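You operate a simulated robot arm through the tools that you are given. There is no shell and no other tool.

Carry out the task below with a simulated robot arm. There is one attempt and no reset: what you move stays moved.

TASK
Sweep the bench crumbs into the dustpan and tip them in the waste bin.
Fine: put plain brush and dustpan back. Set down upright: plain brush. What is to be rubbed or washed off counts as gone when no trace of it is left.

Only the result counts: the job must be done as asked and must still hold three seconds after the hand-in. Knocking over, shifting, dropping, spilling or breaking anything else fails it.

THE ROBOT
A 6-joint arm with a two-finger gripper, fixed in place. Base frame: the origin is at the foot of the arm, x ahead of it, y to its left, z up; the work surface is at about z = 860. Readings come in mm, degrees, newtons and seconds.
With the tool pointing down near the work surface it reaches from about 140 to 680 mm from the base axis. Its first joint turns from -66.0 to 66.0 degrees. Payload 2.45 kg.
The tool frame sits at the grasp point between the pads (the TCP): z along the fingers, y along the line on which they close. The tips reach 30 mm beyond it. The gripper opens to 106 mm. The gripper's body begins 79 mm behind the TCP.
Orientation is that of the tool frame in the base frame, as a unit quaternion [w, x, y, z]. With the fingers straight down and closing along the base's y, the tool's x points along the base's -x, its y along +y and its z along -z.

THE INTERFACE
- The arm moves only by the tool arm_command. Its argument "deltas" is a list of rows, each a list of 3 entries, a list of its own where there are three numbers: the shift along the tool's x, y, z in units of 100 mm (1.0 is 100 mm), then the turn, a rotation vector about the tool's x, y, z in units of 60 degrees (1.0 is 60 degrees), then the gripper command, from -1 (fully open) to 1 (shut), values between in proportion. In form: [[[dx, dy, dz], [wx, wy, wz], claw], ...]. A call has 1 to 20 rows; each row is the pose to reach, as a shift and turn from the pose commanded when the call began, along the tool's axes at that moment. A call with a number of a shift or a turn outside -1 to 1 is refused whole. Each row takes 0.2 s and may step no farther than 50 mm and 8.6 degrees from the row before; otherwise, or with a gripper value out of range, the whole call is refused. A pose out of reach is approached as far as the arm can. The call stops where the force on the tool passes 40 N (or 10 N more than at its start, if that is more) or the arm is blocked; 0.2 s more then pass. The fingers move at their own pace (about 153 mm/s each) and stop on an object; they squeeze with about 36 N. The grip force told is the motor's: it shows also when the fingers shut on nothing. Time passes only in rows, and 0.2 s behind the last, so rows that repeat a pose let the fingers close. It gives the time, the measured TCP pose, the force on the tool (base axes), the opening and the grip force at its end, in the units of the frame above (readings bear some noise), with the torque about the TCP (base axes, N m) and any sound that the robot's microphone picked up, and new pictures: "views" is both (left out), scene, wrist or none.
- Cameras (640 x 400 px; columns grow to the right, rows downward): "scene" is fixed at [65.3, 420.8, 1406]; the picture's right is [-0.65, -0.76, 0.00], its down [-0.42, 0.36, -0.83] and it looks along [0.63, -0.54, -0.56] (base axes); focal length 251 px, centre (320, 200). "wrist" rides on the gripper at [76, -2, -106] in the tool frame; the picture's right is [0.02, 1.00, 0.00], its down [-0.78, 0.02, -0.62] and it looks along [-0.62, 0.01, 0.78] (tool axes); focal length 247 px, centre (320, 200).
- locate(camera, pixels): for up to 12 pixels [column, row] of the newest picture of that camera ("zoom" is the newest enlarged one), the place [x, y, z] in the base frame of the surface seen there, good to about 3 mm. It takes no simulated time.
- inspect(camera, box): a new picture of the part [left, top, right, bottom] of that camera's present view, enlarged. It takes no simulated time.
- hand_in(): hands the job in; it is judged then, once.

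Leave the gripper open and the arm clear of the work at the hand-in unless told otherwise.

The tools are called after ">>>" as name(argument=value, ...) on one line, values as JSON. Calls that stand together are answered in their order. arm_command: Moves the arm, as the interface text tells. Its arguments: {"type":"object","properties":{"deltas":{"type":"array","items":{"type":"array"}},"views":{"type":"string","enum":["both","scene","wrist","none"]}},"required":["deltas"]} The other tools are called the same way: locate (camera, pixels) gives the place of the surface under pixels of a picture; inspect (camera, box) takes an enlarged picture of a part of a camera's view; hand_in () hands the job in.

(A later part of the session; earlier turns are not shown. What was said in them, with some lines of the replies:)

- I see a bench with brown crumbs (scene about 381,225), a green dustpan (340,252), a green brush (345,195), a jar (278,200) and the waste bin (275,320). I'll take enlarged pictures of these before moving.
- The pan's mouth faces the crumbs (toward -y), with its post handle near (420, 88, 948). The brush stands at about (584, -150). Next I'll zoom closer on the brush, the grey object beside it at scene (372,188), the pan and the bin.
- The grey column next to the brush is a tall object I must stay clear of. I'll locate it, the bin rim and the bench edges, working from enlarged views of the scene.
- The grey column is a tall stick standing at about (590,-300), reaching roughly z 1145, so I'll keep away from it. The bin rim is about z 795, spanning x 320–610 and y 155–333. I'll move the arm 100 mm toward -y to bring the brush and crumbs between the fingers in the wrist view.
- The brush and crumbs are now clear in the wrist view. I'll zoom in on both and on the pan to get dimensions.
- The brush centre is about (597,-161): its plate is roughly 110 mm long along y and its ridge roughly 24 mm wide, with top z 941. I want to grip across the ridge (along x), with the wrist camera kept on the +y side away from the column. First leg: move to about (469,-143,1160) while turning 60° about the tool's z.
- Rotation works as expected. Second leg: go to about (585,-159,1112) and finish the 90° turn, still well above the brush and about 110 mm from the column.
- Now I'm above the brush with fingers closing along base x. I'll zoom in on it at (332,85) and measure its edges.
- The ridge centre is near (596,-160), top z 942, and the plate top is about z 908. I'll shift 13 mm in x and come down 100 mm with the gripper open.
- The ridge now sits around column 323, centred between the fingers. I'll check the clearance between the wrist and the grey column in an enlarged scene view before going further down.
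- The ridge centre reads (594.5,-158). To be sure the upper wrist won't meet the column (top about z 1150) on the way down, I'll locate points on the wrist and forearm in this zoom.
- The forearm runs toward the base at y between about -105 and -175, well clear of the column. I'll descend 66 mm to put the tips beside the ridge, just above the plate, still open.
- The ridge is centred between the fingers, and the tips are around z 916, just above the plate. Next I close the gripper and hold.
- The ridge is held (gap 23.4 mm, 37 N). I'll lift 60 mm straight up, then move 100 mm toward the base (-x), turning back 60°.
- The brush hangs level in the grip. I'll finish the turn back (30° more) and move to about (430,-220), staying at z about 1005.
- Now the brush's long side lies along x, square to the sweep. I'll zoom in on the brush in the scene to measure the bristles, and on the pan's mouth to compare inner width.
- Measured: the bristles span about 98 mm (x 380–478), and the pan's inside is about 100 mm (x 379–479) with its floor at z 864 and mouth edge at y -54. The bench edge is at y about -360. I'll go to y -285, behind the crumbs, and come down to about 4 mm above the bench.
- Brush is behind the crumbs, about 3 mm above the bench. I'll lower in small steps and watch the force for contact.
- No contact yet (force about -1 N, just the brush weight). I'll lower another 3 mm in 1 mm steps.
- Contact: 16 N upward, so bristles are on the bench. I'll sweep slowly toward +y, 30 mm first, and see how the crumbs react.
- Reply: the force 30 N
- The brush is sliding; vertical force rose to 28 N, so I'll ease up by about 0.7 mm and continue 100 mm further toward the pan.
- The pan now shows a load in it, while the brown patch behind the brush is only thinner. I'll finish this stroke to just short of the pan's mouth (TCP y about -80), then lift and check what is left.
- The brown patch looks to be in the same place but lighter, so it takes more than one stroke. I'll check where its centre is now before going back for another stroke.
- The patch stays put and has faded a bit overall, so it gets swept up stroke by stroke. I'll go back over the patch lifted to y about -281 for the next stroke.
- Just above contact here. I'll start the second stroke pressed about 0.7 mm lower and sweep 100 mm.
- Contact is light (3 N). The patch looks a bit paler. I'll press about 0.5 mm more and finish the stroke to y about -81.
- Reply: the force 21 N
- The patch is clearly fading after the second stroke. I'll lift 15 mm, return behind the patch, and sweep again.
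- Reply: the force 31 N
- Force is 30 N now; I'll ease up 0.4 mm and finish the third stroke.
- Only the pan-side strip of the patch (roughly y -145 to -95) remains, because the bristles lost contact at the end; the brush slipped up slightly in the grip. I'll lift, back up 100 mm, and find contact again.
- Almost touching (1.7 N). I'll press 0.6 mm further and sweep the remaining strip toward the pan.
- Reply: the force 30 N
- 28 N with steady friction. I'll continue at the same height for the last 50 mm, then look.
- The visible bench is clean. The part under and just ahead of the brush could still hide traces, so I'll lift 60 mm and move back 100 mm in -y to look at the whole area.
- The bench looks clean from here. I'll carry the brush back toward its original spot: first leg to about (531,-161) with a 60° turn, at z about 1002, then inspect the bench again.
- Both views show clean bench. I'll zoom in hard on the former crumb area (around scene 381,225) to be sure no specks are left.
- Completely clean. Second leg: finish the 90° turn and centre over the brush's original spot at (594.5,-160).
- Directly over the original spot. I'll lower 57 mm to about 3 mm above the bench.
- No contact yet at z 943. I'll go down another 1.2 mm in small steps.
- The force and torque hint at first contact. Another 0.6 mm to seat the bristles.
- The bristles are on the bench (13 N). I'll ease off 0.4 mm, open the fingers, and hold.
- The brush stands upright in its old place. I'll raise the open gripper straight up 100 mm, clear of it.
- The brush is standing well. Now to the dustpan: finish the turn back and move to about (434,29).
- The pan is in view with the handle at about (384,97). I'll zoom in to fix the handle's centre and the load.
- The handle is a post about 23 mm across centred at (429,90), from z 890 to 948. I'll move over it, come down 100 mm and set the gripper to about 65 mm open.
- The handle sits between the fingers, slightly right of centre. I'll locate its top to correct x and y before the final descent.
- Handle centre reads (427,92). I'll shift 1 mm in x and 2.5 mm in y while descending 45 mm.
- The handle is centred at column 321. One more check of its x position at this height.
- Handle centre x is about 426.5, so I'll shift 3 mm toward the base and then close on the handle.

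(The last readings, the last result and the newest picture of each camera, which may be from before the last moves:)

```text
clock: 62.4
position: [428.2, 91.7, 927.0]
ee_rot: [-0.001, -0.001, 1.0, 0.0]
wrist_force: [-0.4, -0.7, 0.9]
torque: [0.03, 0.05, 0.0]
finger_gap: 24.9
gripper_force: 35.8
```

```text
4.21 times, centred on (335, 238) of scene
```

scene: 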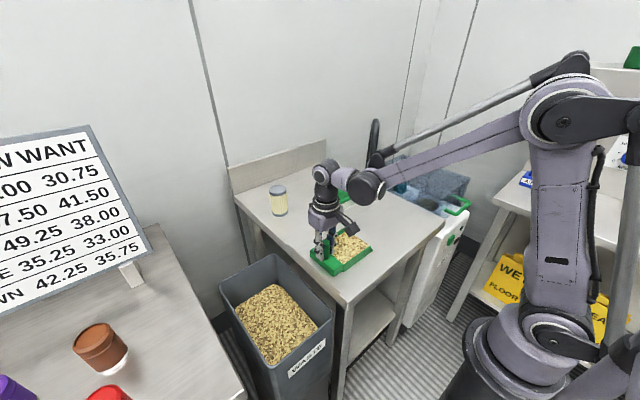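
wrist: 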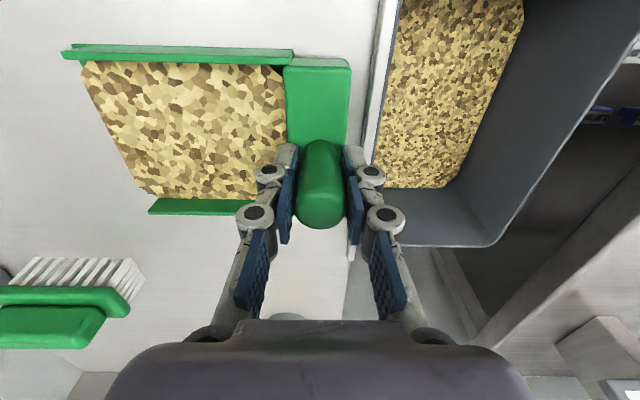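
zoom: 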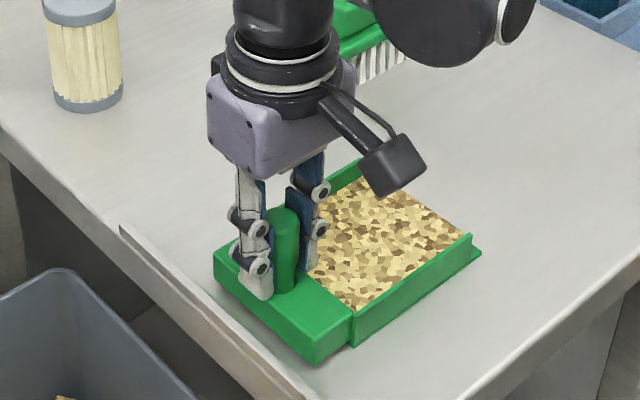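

Handle gripped (24.9 mm, 36 N). I'll lift slowly 40 mm and check the pan stays level.

>>> arm_command(deltas=[[[0, 0, -0.03], [0, 0, 0], 1], [[0, 0, -0.08], [0, 0, 0], 1], [[0, 0, -0.16], [0, 0, 0], 1], [[0, 0, -0.26], [0, 0, 0], 1], [[0, 0, -0.36], [0, 0, 0], 1], [[0, 0, -0.4], [0, 0, 0], 1], [[0, 0, -0.4], [0, 0, 0], 1]], views="both")

>>> inspect(camera="scene", box=[280, 180, 390, 285])

```text
clock: 64.0
position: [426.9, 92.0, 966.3]
ee_rot: [0.0, -0.001, 1.0, 0.0]
wrist_force: [-0.5, 0.3, -0.9]
torque: [0.02, 0.0, 0.02]
finger_gap: 24.9
gripper_force: 36.5
```

scene: 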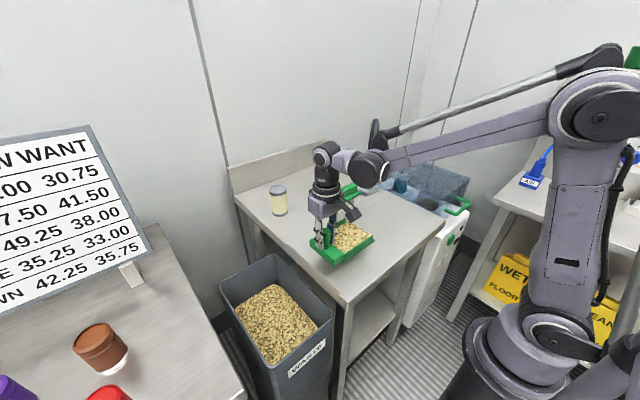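
wrist: 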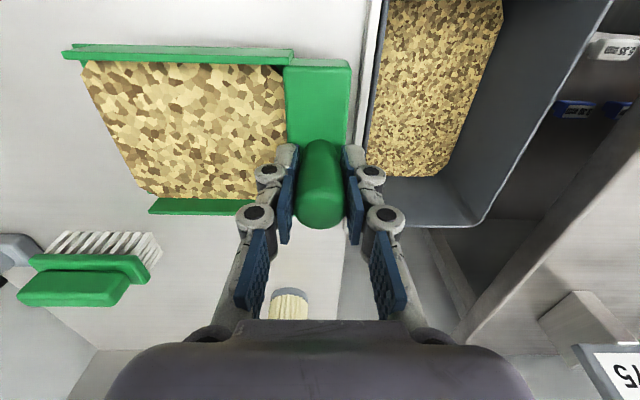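

```text
3.81 times, centred on (335, 232) of scene
```

zoom: 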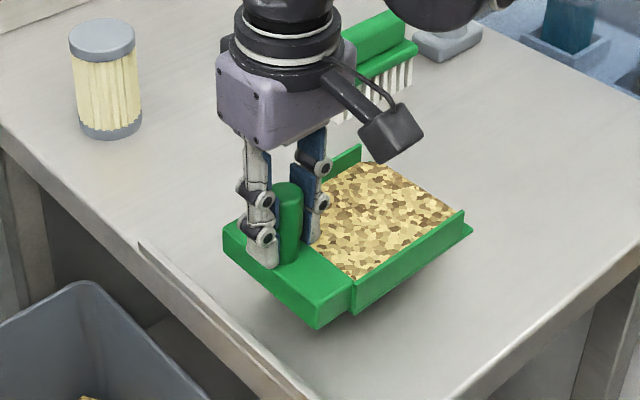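

The pan lifts level; its place in the wrist view hasn't changed. Before carrying it over the bin I'll check the left bench (edge, jars, sign) and bin dimensions for clearance.

>>> locate(camera="scene", pixels=[[195, 310], [230, 370], [165, 255], [100, 335], [118, 365], [140, 270], [145, 240], [250, 290], [265, 340], [312, 345], [226, 288], [240, 350]])

>>> locate(camera="wrist", pixels=[[478, 222], [390, 180], [440, 100], [540, 60], [620, 180], [560, 320], [600, 360], [368, 150], [450, 165], [620, 40]])

```text
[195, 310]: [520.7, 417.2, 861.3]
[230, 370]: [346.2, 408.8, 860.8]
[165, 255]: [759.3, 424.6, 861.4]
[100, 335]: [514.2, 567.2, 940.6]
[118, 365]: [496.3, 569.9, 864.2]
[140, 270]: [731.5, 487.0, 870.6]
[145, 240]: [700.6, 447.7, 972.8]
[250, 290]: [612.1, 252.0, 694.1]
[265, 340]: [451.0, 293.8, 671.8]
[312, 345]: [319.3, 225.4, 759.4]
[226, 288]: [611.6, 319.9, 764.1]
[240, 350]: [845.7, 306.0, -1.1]
```

```text
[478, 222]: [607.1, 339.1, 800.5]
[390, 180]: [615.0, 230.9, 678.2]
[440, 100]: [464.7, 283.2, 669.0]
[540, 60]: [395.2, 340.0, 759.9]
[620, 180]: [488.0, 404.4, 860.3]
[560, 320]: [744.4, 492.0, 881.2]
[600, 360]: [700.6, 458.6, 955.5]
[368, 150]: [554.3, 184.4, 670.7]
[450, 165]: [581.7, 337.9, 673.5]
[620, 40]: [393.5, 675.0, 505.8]
```

The left bench edge is at y about 400 (z 860), and the bin opening spans x 325–610, y 165–335, rim z about 798. Carrying the pan level, I'll rise 25 mm and move toward the bin in gentle steps.

>>> arm_command(deltas=[[[0, 0.05, -0.06], [0, 0, 0], 1], [[-0.02, 0.13, -0.13], [0, 0, 0], 1], [[-0.05, 0.23, -0.2], [0, 0, 0], 1], [[-0.08, 0.34, -0.25], [0, 0, 0], 1], [[-0.11, 0.45, -0.25], [0, 0, 0], 1], [[-0.15, 0.56, -0.25], [0, 0, 0], 1], [[-0.19, 0.67, -0.25], [0, 0, 0], 1], [[-0.23, 0.78, -0.25], [0, 0, 0], 1], [[-0.26, 0.88, -0.25], [0, 0, 0], 1], [[-0.28, 0.95, -0.25], [0, 0, 0], 1], [[-0.28, 1.0, -0.25], [0, 0, 0], 1]], views="scene")

>>> arm_command(deltas=[[[0, 0.05, 0], [0, 0, 0], 1], [[0, 0.13, 0], [0, 0, 0], 1], [[0, 0.23, 0], [0, 0, 0], 1], [[0, 0.34, 0], [0, 0, 0], 1], [[0, 0.45, 0], [0, 0, 0], 1], [[0, 0.56, 0], [0, 0, 0], 1], [[0, 0.66, 0], [0, 0, 0], 1], [[0, 0.74, 0], [0, 0, 0], 1], [[0, 0.78, 0], [0, 0, 0], 1], [[0, 0.78, 0], [0, 0, 0], 1]], views="both")

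```text
clock: 66.4
position: [454.3, 192.4, 990.0]
ee_rot: [0.001, -0.001, 1.0, 0.0]
wrist_force: [0.5, -0.8, -1.9]
torque: [0.01, 0.02, -0.01]
finger_gap: 24.6
gripper_force: 36.3
```

scene: 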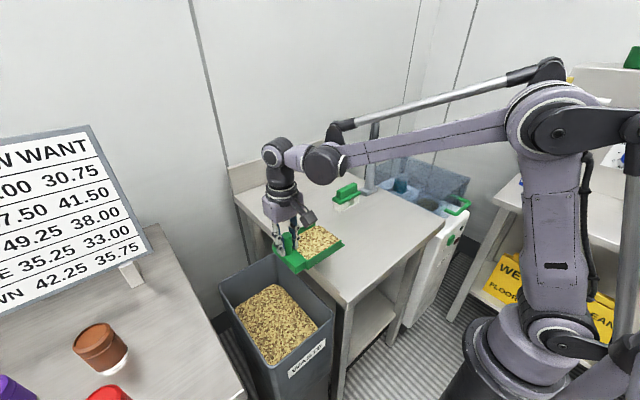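

```text
clock: 68.6
position: [453.8, 269.5, 992.3]
ee_rot: [0.0, 0.001, 1.0, 0.0]
wrist_force: [-0.2, 0.5, -1.7]
torque: [0.03, 0.01, 0.0]
finger_gap: 24.6
gripper_force: 36.0
```

scene: 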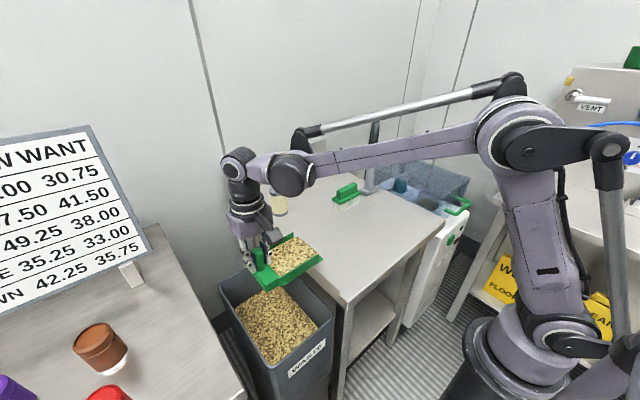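
wrist: 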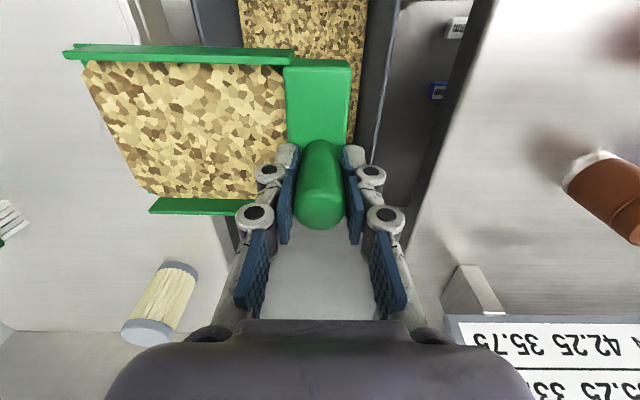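

The pan is level over the bin's edge. I'll move 30 mm further so the mouth ends up over the bin opening and tilt 24° (mouth down toward -y), then look.

>>> arm_command(deltas=[[[0, 0.1, 0], [0, 0, 0], 1], [[0, 0.22, 0], [-0.03, 0, 0], 1], [[0, 0.3, 0], [-0.12, 0, 0], 1], [[0, 0.3, 0], [-0.24, 0, 0], 1], [[0, 0.3, 0], [-0.36, 0, 0], 1], [[0, 0.3, 0], [-0.4, 0, 0], 1], [[0, 0.3, 0], [-0.4, 0, 0], 1]], views="both")

>>> inspect(camera="scene", box=[200, 190, 350, 370])

```text
clock: 70.2
position: [455.7, 299.8, 992.0]
ee_rot: [-0.001, -0.001, 0.978, 0.209]
wrist_force: [0.3, 0.7, -1.6]
torque: [0.02, 0.01, 0.02]
finger_gap: 24.8
gripper_force: 35.6
```

scene: 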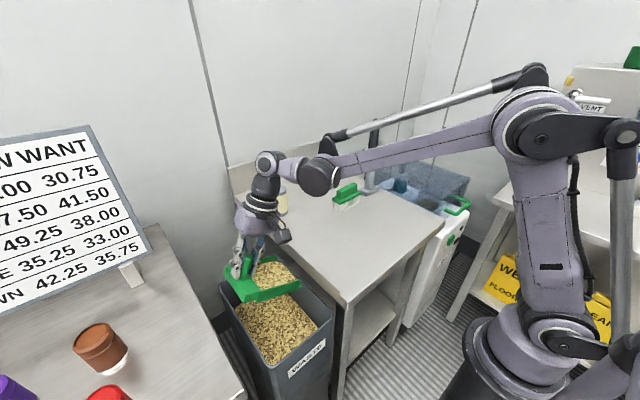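
wrist: 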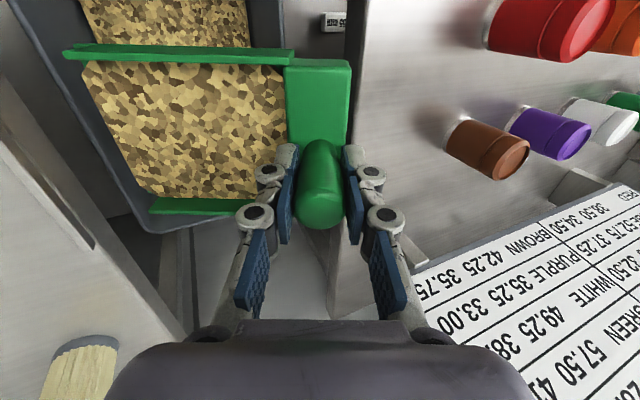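

```text
2.22 times, centred on (275, 280) of scene
```

zoom: 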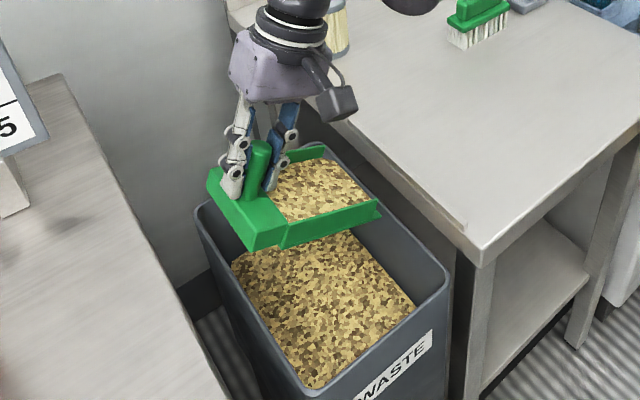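

Tilt goes the right way and the load is still in the pan, with the mouth inside the bin outline. I'll tilt to 48° while shifting back 10 mm and down 10 mm so the mouth stays mid-bin.

>>> arm_command(deltas=[[[0, -0.033, 0.0125], [-0.1, 0, 0], 1], [[0, -0.066, 0.025], [-0.2, 0, 0], 1], [[0, -0.1, 0.0375], [-0.3, 0, 0], 1], [[0, -0.132, 0.05], [-0.4, 0, 0], 1], [[0, -0.132, 0.05], [-0.4, 0, 0], 1], [[0, -0.132, 0.05], [-0.4, 0, 0], 1]], views="both")

>>> inspect(camera="scene", box=[200, 190, 350, 370])

```text
clock: 71.6
position: [455.4, 288.2, 981.4]
ee_rot: [0.0, -0.001, 0.913, 0.407]
wrist_force: [0.1, -0.6, -1.2]
torque: [-0.01, 0.0, -0.01]
finger_gap: 24.7
gripper_force: 35.9
```

scene: 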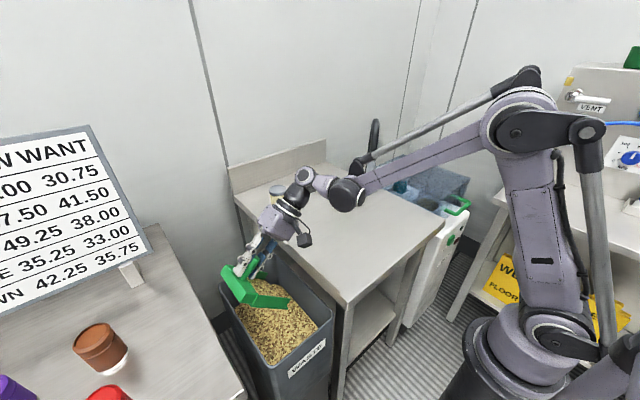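
wrist: 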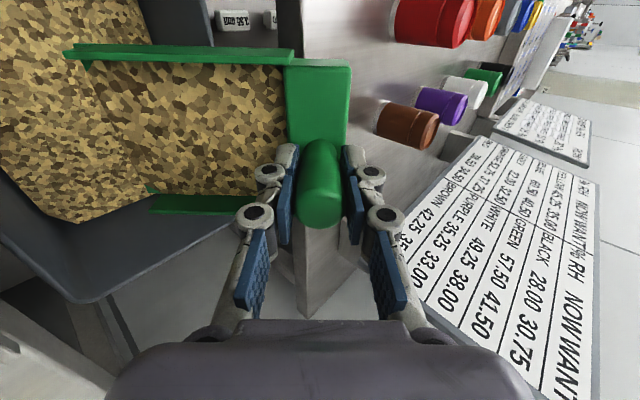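

```text
2.22 times, centred on (275, 280) of scene
```

zoom: 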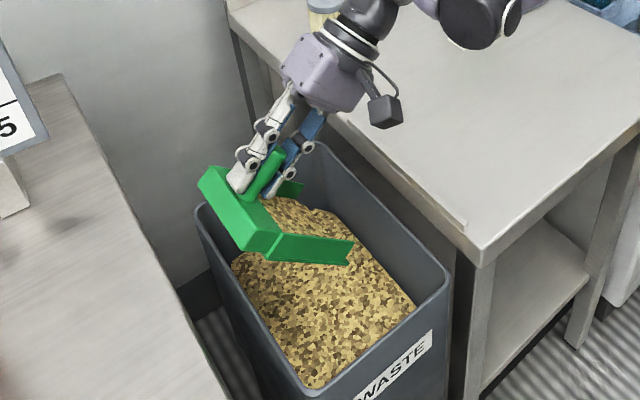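

The load still looks to be in the pan at 48°. I'll tilt on to 72°, shifting back 30 mm and down 10 mm to keep the mouth over the bin.

>>> arm_command(deltas=[[[0, -0.069, -0.039], [-0.1, 0, 0], 1], [[0, -0.138, -0.078], [-0.2, 0, 0], 1], [[0, -0.206, -0.117], [-0.3, 0, 0], 1], [[0, -0.275, -0.156], [-0.4, 0, 0], 1], [[0, -0.275, -0.156], [-0.4, 0, 0], 1], [[0, -0.275, -0.156], [-0.4, 0, 0], 1]], views="both")

>>> inspect(camera="scene", box=[200, 190, 350, 370])

>>> inspect(camera="wrist", box=[20, 10, 360, 240])

```text
clock: 73.0
position: [454.8, 259.3, 971.3]
ee_rot: [-0.001, 0.0, 0.809, 0.587]
wrist_force: [-0.1, 0.0, -1.1]
torque: [-0.05, -0.02, -0.01]
finger_gap: 24.9
gripper_force: 36.0
```

scene: 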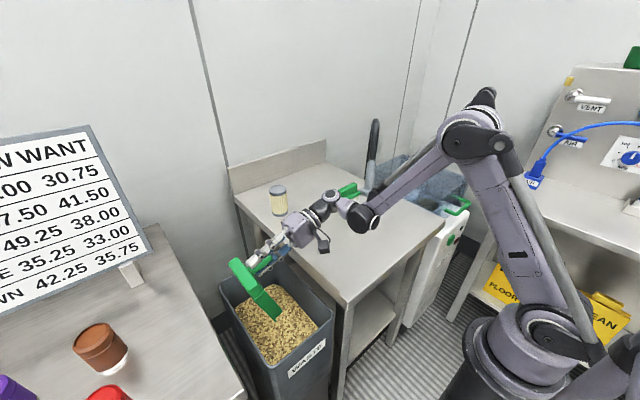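
wrist: 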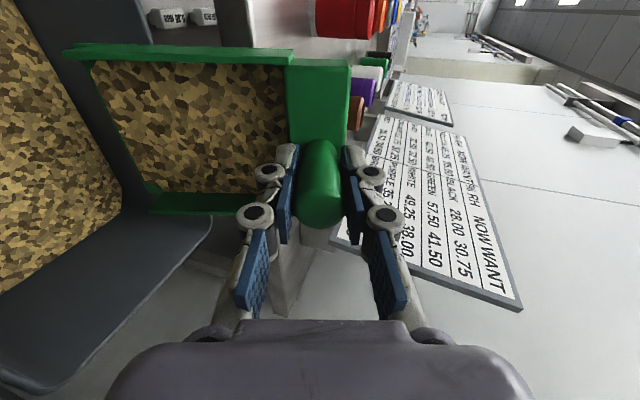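

```text
2.22 times, centred on (275, 280) of scene
```

zoom: 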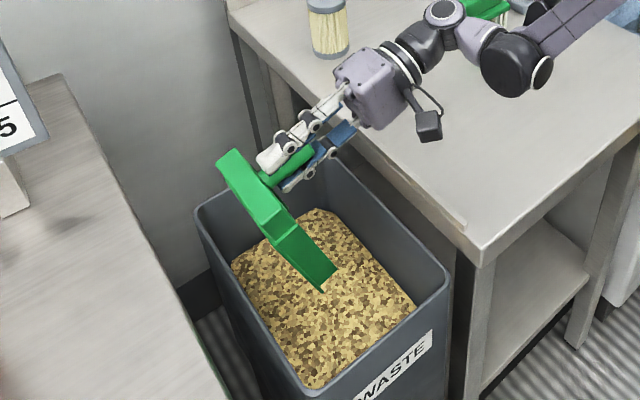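

```text
1.74 times, centred on (190, 125) of wrist
```

zoom: 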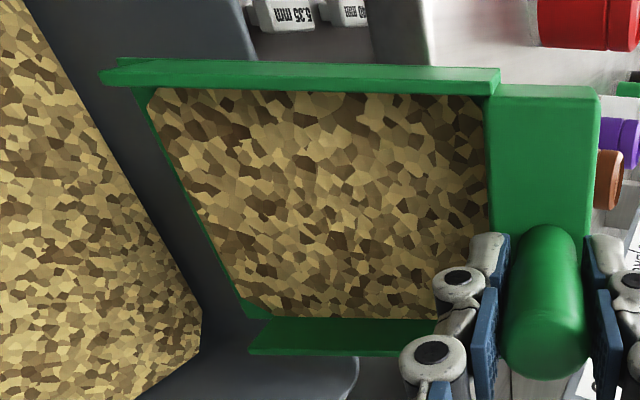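

At 72° the load is still drawn in the pan. I'll hold here for a second to see whether it slides out before tilting further.

>>> arm_command(deltas=[[[0, 0, 0], [0, 0, 0], 1], [[0, 0, 0], [0, 0, 0], 1], [[0, 0, 0], [0, 0, 0], 1], [[0, 0, 0], [0, 0, 0], 1], [[0, 0, 0], [0, 0, 0], 1], [[0, 0, 0], [0, 0, 0], 1]], views="both")

>>> inspect(camera="wrist", box=[20, 10, 360, 240])

```text
clock: 74.4
position: [455.4, 259.5, 971.9]
ee_rot: [-0.001, -0.001, 0.809, 0.588]
wrist_force: [0.3, -0.4, -0.5]
torque: [-0.02, -0.02, 0.0]
finger_gap: 24.8
gripper_force: 35.7
```

scene: 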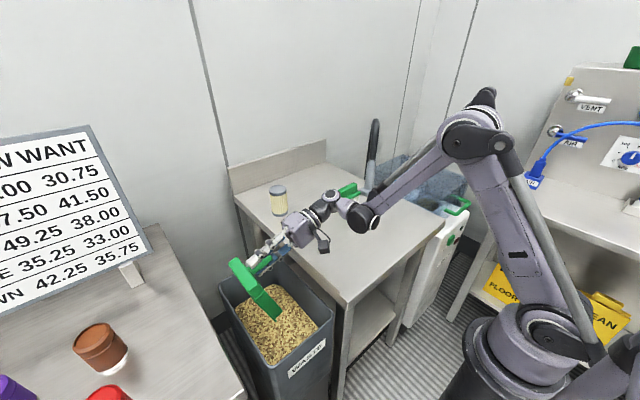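
wrist: 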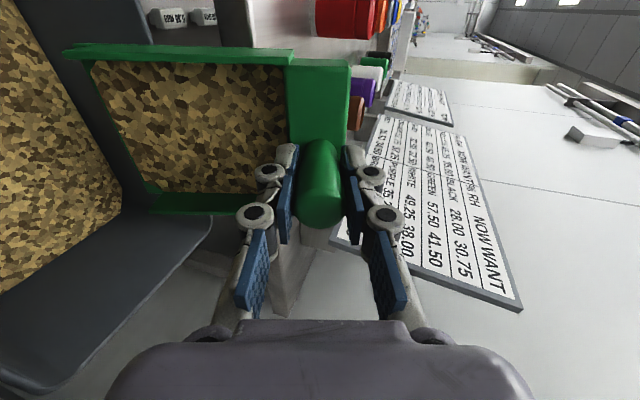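

```text
1.74 times, centred on (190, 125) of wrist
```

zoom: 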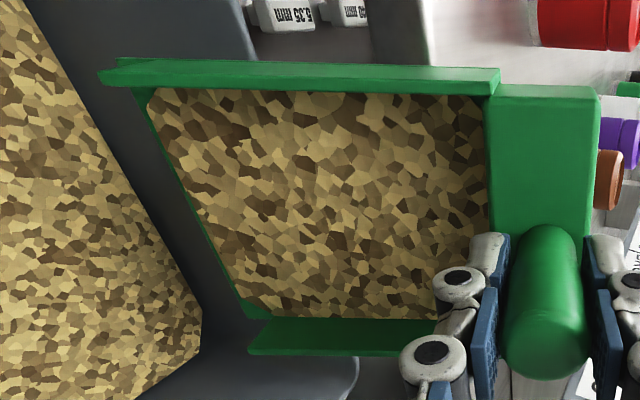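

Load still hasn't moved, so more tilt is needed. First I'll check how close the wrist joints (scene around 365,218 and 333,200) are to the bench.

>>> inspect(camera="scene", box=[270, 150, 420, 280])

>>> locate(camera="scene", pixels=[[298, 230], [314, 216], [331, 198], [345, 205], [362, 218], [365, 230], [350, 225], [322, 244], [385, 205], [400, 190]])

```text
3.08 times, centred on (345, 215) of scene
```

zoom: 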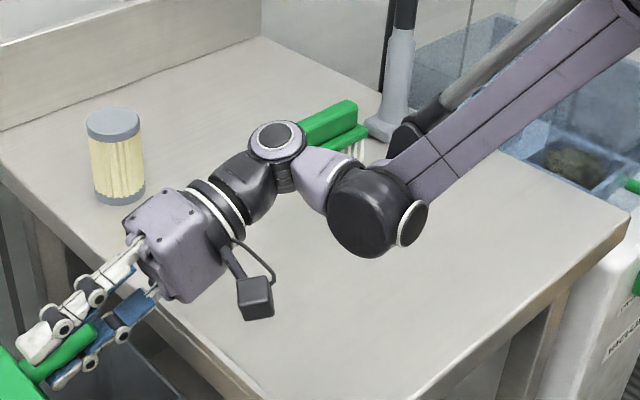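

```text
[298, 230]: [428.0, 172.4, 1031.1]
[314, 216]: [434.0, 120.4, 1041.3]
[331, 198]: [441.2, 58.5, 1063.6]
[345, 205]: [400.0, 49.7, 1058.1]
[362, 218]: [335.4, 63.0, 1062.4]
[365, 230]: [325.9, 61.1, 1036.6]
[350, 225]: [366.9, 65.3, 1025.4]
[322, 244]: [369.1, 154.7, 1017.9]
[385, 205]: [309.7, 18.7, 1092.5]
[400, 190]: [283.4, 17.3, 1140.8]
```

The wrist is well above the bench (lowest about z 985). I'll tilt to 96° while shifting back 74 mm and up 19 mm, keeping the mouth over the bin at y about 265–275.

>>> arm_command(deltas=[[[0, -0.01, -0.16], [-0.08, 0, 0], 1], [[0, -0.02, -0.31], [-0.16, 0, 0], 1], [[0, -0.03, -0.46], [-0.24, 0, 0], 1], [[0, -0.04, -0.61], [-0.32, 0, 0], 1], [[0, -0.048, -0.763], [-0.4, 0, 0], 1], [[0, -0.048, -0.763], [-0.4, 0, 0], 1], [[0, -0.048, -0.763], [-0.4, 0, 0], 1], [[0, -0.048, -0.763], [-0.4, 0, 0], 1]], views="both")

>>> inspect(camera="scene", box=[200, 190, 380, 370])

>>> inspect(camera="wrist", box=[20, 10, 360, 240])

```text
clock: 76.2
position: [455.1, 184.3, 992.4]
ee_rot: [-0.001, -0.001, 0.669, 0.743]
wrist_force: [-0.3, 0.1, -0.6]
torque: [-0.06, 0.03, 0.01]
finger_gap: 24.8
gripper_force: 36.1
```

scene: 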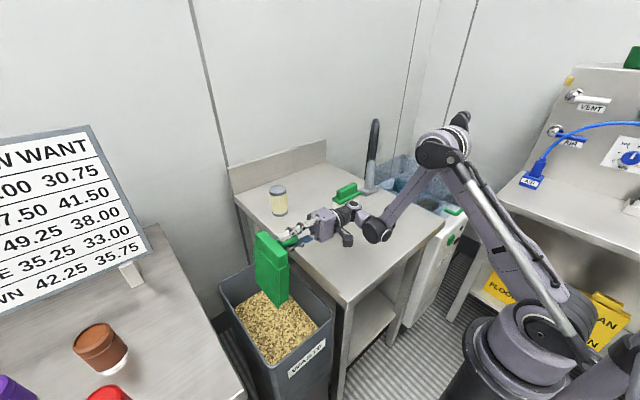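
wrist: 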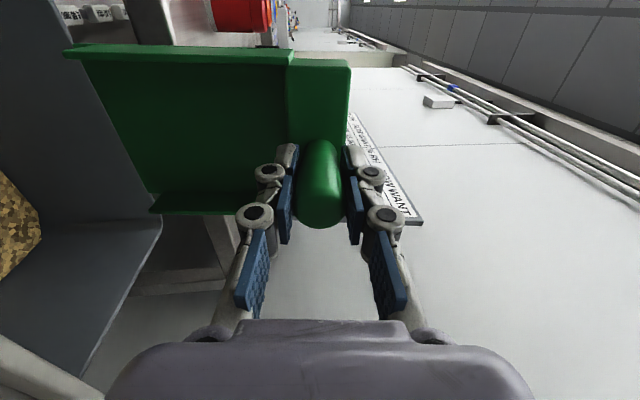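

```text
2.22 times, centred on (290, 280) of scene
```

zoom: 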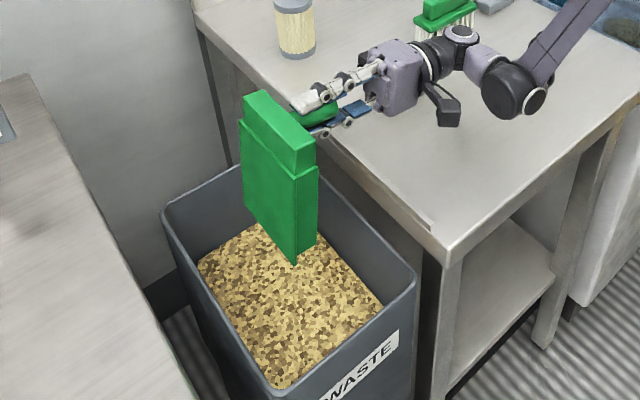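

```text
1.74 times, centred on (190, 125) of wrist
```

zoom: 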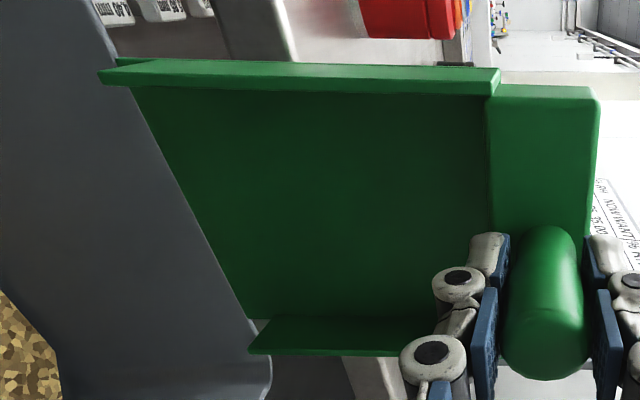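

The pan is empty and the crumbs are in the bin. To bring the pan back I'll raise 68 mm while tilting back to 72°, which keeps it clear of the bin rim and the bench.

>>> arm_command(deltas=[[[0, 0.15, 0.016], [0, 0, 0], 1], [[0, 0.3, 0.032], [0.08, 0, 0], 1], [[0, 0.43, 0.046], [0.16, 0, 0], 1], [[0, 0.55, 0.058], [0.24, 0, 0], 1], [[0, 0.64, 0.067], [0.32, 0, 0], 1], [[0, 0.676, 0.071], [0.4, 0, 0], 1], [[0, 0.676, 0.071], [0.4, 0, 0], 1]], views="scene")

>>> inspect(camera="scene", box=[200, 190, 380, 370])

```text
clock: 77.8
position: [454.7, 185.9, 1059.1]
ee_rot: [0.0, 0.0, 0.809, 0.587]
wrist_force: [0.0, 0.2, -0.6]
torque: [0.0, 0.02, -0.02]
finger_gap: 24.8
gripper_force: 35.8
```

scene: 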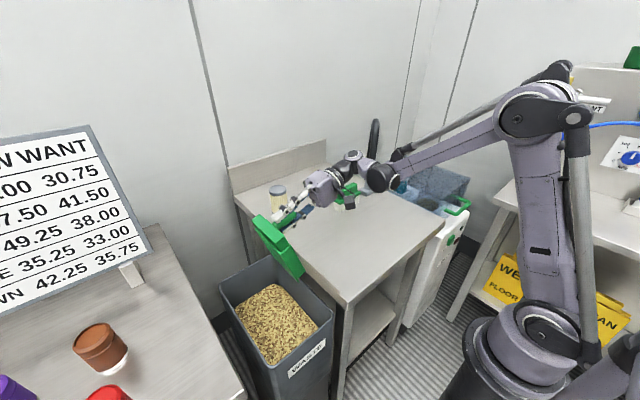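

```text
2.22 times, centred on (290, 280) of scene
```

zoom: 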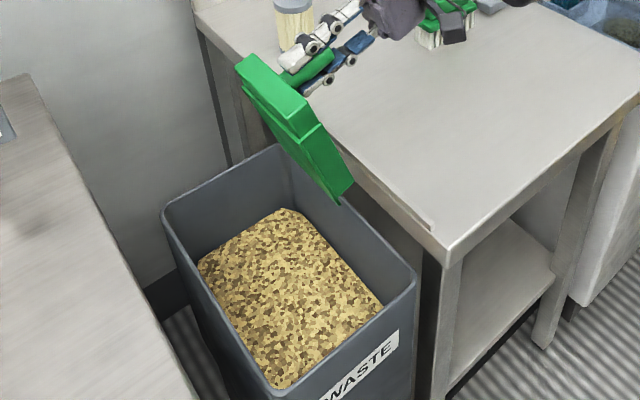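

Clear of the bin. I'll rotate back 60° in place here (pan stays above z about 895).

>>> arm_command(deltas=[[[0, 0, 0], [0.125, 0, 0], 1], [[0, 0, 0], [0.25, 0, 0], 1], [[0, 0, 0], [0.375, 0, 0], 1], [[0, 0, 0], [0.5, 0, 0], 1], [[0, 0, 0], [0.625, 0, 0], 1], [[0, 0, 0], [0.75, 0, 0], 1], [[0, 0, 0], [0.875, 0, 0], 1], [[0, 0, 0], [1.0, 0, 0], 1]], views="none")

>>> arm_command(deltas=[[[0, 0, 0], [0.1, 0, 0], 1], [[0, 0, 0], [0.2, 0, 0], 1], [[0, 0, 0], [0.2, 0, 0], 1]], views="both")

```text
clock: 79.6
position: [455.0, 186.9, 1058.7]
ee_rot: [0.0, -0.001, 0.995, 0.103]
wrist_force: [0.4, 0.1, -2.0]
torque: [0.02, 0.03, 0.01]
finger_gap: 24.9
gripper_force: 36.3
```

```text
clock: 80.4
position: [456.1, 185.0, 1058.4]
ee_rot: [-0.001, 0.0, 1.0, -0.001]
wrist_force: [-0.7, 0.2, -0.9]
torque: [0.05, -0.01, 0.03]
finger_gap: 24.8
gripper_force: 36.3
```

scene: 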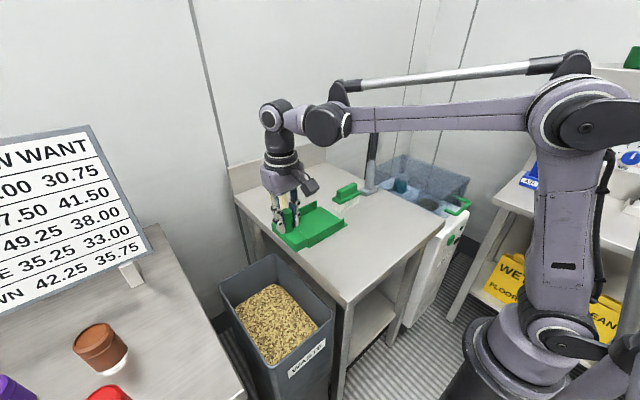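
wrist: 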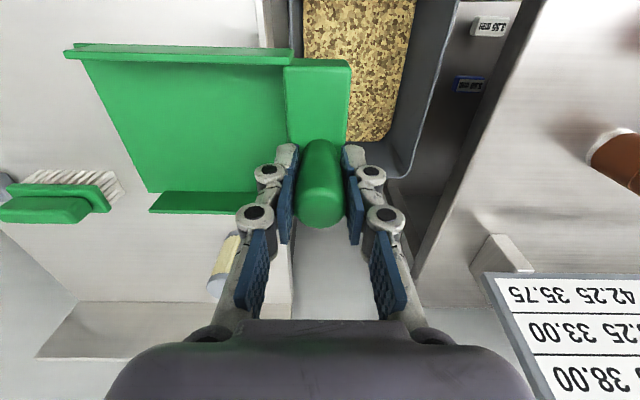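

The pan is level and empty. Its original handle position corresponds to -28 mm in x, -94 mm in y and -132 mm in z from here. I'll move over that spot first, coming down 80 mm.

>>> arm_command(deltas=[[[0.06, -0.2, 0], [0, 0, 0], 1], [[0.13, -0.44, 0], [0, 0, 0], 1], [[0.2, -0.68, 0], [0, 0, 0], 1], [[0.26, -0.88, 0], [0, 0, 0], 1], [[0.28, -0.94, 0.1], [0, 0, 0], 1], [[0.28, -0.94, 0.35], [0, 0, 0], 1], [[0.28, -0.94, 0.6], [0, 0, 0], 1], [[0.28, -0.94, 0.8], [0, 0, 0], 1], [[0.28, -0.94, 0.8], [0, 0, 0], 1]], views="both")

>>> inspect(camera="scene", box=[280, 180, 400, 290])

```text
clock: 82.4
position: [427.1, 91.1, 977.4]
ee_rot: [0.0, -0.001, 1.0, 0.0]
wrist_force: [0.5, 0.2, -1.2]
torque: [-0.01, 0.01, -0.02]
finger_gap: 24.6
gripper_force: 35.5
```

scene: 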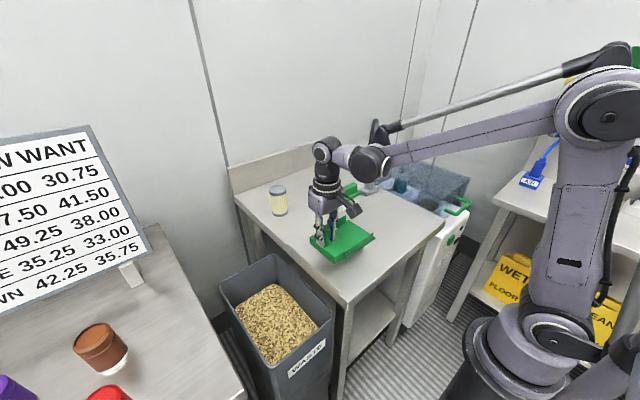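
wrist: 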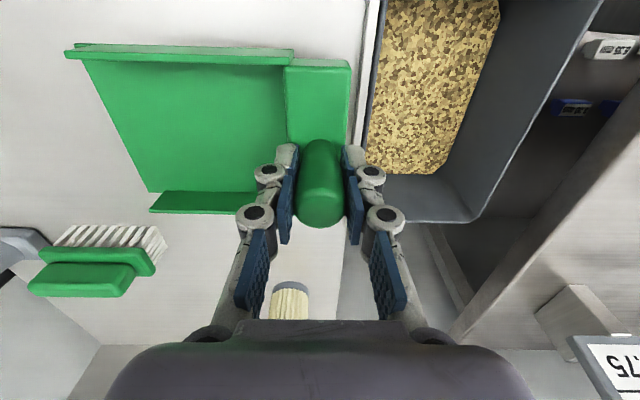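

```text
3.64 times, centred on (340, 235) of scene
```

zoom: 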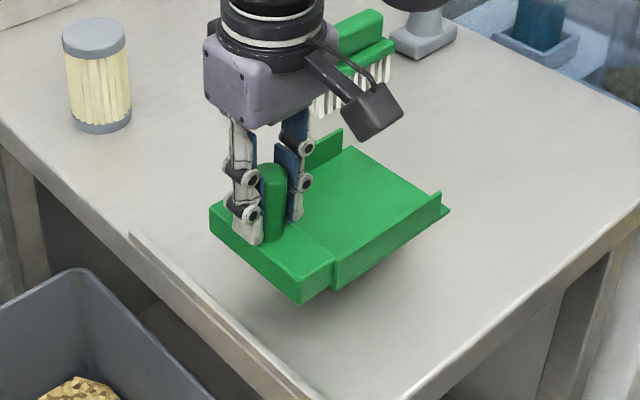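

I'm over the original spot. I'll lower 48 mm and then feel for contact in small steps.

>>> arm_command(deltas=[[[0, 0, 0.15], [0, 0, 0], 1], [[0, 0, 0.3], [0, 0, 0], 1], [[0, 0, 0.42], [0, 0, 0], 1], [[0, 0, 0.48], [0, 0, 0], 1], [[0, 0, 0.48], [0, 0, 0], 1]], views="none")

>>> arm_command(deltas=[[[0, 0, 0.01], [0, 0, 0], 1], [[0, 0, 0.02], [0, 0, 0], 1], [[0, 0, 0.03], [0, 0, 0], 1], [[0, 0, 0.03], [0, 0, 0], 1]], views="none")

```text
clock: 83.6
position: [426.2, 91.1, 931.1]
ee_rot: [0.0, -0.001, 1.0, 0.001]
wrist_force: [0.9, 0.3, -1.1]
torque: [0.01, 0.01, 0.02]
finger_gap: 24.4
gripper_force: 35.9
```

```text
clock: 84.6
position: [428.2, 90.0, 927.5]
ee_rot: [-0.001, -0.001, 1.0, 0.0]
wrist_force: [0.0, 0.1, -0.6]
torque: [-0.11, -0.04, -0.03]
finger_gap: 24.6
gripper_force: 35.8
```

First touch at the mouth end (torque -0.11). I'll lower about 1 mm more to seat the pan.

>>> arm_command(deltas=[[[0, 0, 0.005], [0, 0, 0], 1], [[0, 0, 0.01], [0, 0, 0], 1], [[0, 0, 0.01], [0, 0, 0], 1]], views="none")

```text
clock: 85.4
position: [427.0, 91.8, 926.9]
ee_rot: [0.0, -0.001, 1.0, 0.001]
wrist_force: [-1.1, 2.4, 20.4]
torque: [-0.04, -0.19, -0.02]
finger_gap: 24.7
gripper_force: 35.5
```

Seated (20 N). I'll ease off 0.6 mm and open to about 65 mm.

>>> arm_command(deltas=[[[0, 0, -0.006], [0, 0, 0], 1], [[0, 0, -0.006], [0, 0, 0], 0.5], [[0, 0, -0.006], [0, 0, 0], 0.2], [[0, 0, -0.006], [0, 0, 0], -0.23], [[0, 0, -0.006], [0, 0, 0], -0.23], [[0, 0, -0.006], [0, 0, 0], -0.23]], views="both")

>>> inspect(camera="scene", box=[280, 180, 400, 290])

```text
clock: 86.8
position: [427.6, 92.1, 927.6]
ee_rot: [0.0, -0.001, 1.0, 0.0]
wrist_force: [-0.8, -0.8, 0.3]
torque: [-0.01, 0.01, -0.04]
finger_gap: 65.3
gripper_force: 0.0
```

scene: 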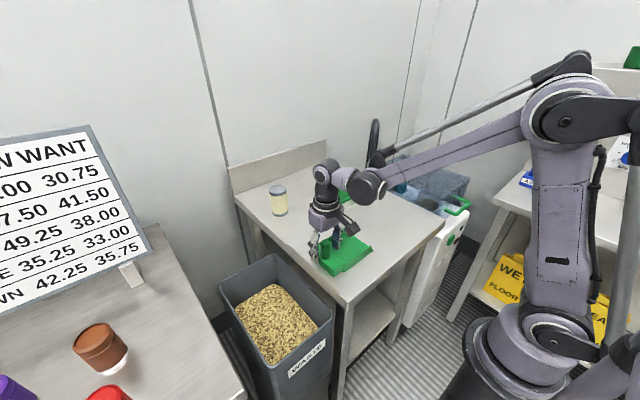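
wrist: 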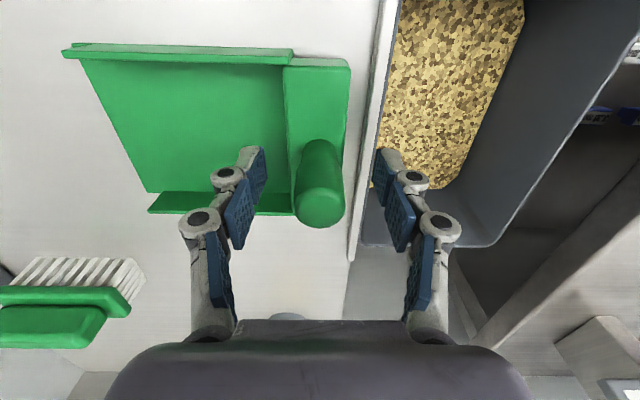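

```text
3.64 times, centred on (340, 235) of scene
```

zoom: 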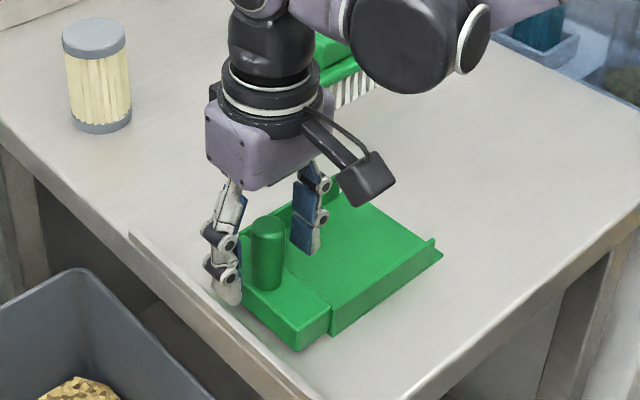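

The pan sits on the bench, released and empty. I'll rise straight up 100 mm, then continue up and toward the start position.

>>> arm_command(deltas=[[[0, 0, -0.1], [0, 0, 0], -0.23], [[0, 0, -0.35], [0, 0, 0], -0.23], [[0, 0, -0.7], [0, 0, 0], -0.5], [[0, 0, -1.0], [0, 0, 0], -1]], views="none")

>>> arm_command(deltas=[[[0.1, -0.2, -0.25], [0, 0, 0], -1], [[0.2, -0.45, -0.5], [0, 0, 0], -1], [[0.35, -0.7, -0.75], [0, 0, 0], -1], [[0.5, -1.0, -1.0], [0, 0, 0], -1], [[0.5, -1.0, -1.0], [0, 0, 0], -1]], views="none")

>>> arm_command(deltas=[[[0.05, -0.1, -0.3], [0, 0, 0], -1], [[0.1, -0.15, -0.6], [0, 0, 0], -1], [[0.1, -0.15, -0.85], [0, 0, 0], -1], [[0.1, -0.15, -0.85], [0, 0, 0], -1]], views="both")

>>> inspect(camera="scene", box=[220, 150, 460, 300])

>>> inspect(camera="wrist", box=[120, 10, 420, 270])

```text
clock: 87.8
position: [425.9, 90.6, 1026.5]
ee_rot: [0.0, -0.001, 1.0, 0.0]
wrist_force: [0.0, 0.0, -0.1]
torque: [0.0, -0.02, 0.0]
finger_gap: 106.0
gripper_force: 0.1
```

```text
clock: 89.0
position: [376.6, -10.1, 1127.3]
ee_rot: [0.001, -0.002, 1.0, 0.001]
wrist_force: [-0.1, -0.1, 0.1]
torque: [0.04, -0.04, -0.04]
finger_gap: 106.0
gripper_force: 0.1
```

```text
clock: 90.0
position: [367.5, -25.9, 1214.0]
ee_rot: [0.0, -0.002, 1.0, 0.0]
wrist_force: [-0.8, -0.4, -0.5]
torque: [0.01, 0.01, 0.03]
finger_gap: 106.1
gripper_force: 0.1
```

scene: 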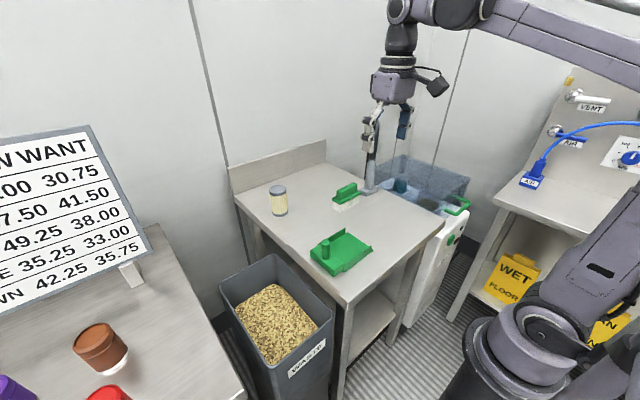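
wrist: 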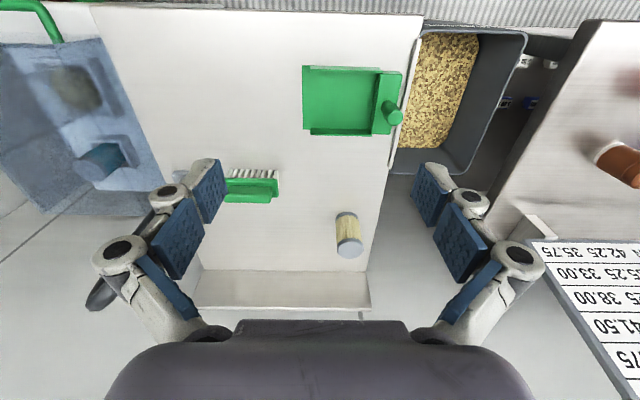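

```text
2.67 times, centred on (340, 225) of scene
```

zoom: 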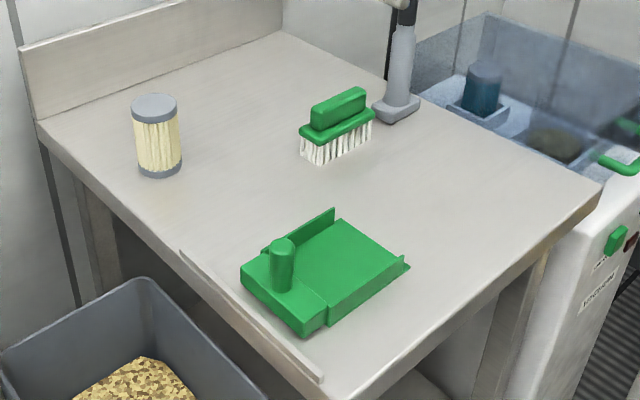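

```text
1.54 times, centred on (270, 140) of wrist
```

zoom: 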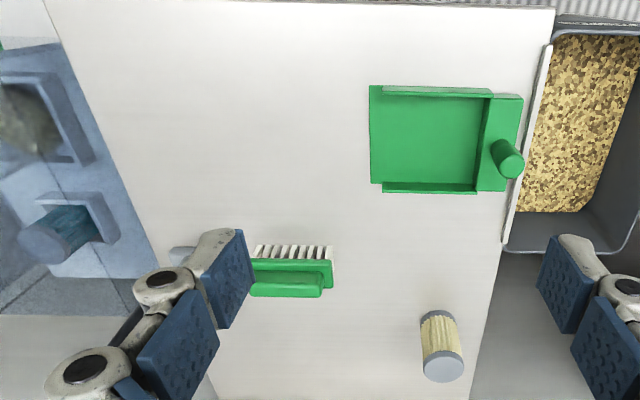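

Everything matches the starting layout: brush upright, pan back, jar and column untouched. A last close look at the former crumb area and the bin surroundings before handing in.

>>> inspect(camera="wrist", box=[180, 65, 305, 140])

>>> inspect(camera="scene", box=[345, 200, 425, 255])

>>> inspect(camera="scene", box=[200, 230, 380, 400])

```text
5.12 times, centred on (242, 102) of wrist
```

zoom: 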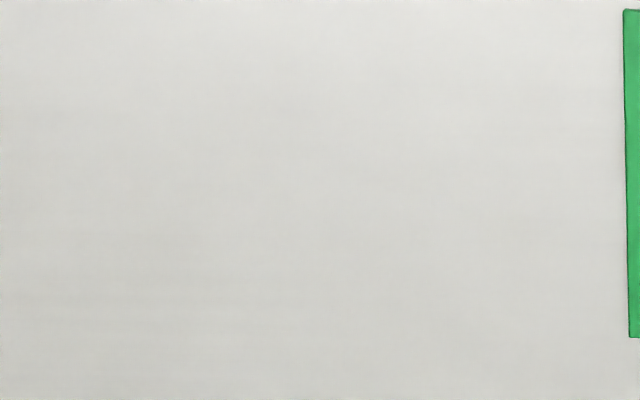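

```text
7.27 times, centred on (385, 228) of scene
```

zoom: 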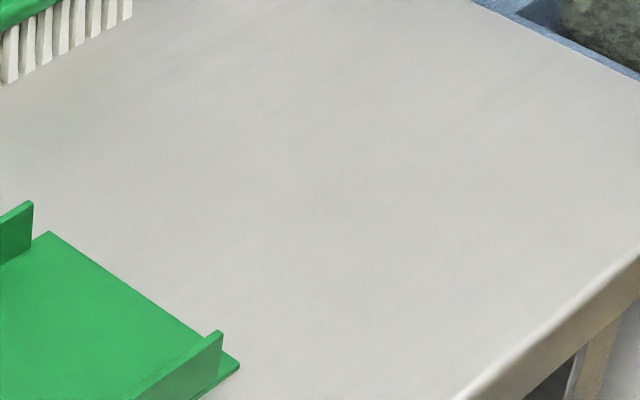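

```text
2.35 times, centred on (290, 315) of scene
```

zoom: 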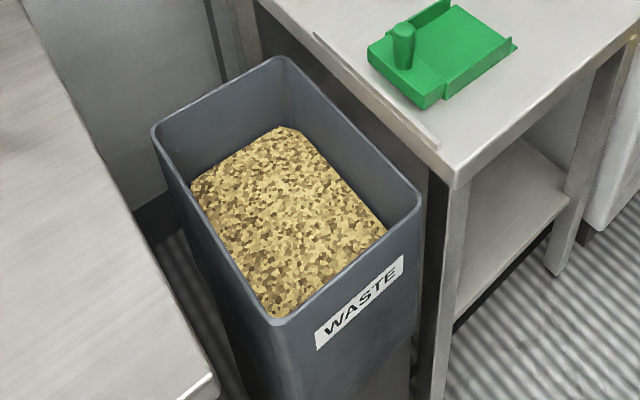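

No crumbs are left on the bench or on the floor around the bin. The pan is empty and back in place, the brush is upright in its spot, and the gripper is open and clear. I'm handing in.

>>> hand_in()

```text
The job is handed in.
```

The bench crumbs are swept up and tipped into the waste bin, and the job is handed in; I haven't been given a verdict.

- **Bench:** it took four strokes to clear the crumbs. Close-up views from both cameras showed no trace left on the bench.
- **Bin:** the dustpan emptied over the bin at about 96° of tilt. I saw nothing spilled on the bench or on the floor around the bin.
- **Brush and dustpan:** the brush stands upright on its original spot. The empty dustpan is back within a millimetre or two of where it started.
- **Everything else:** the jar and the tall grey column by the brush look unmoved. The gripper is open and the arm is near its start position, clear of the work.
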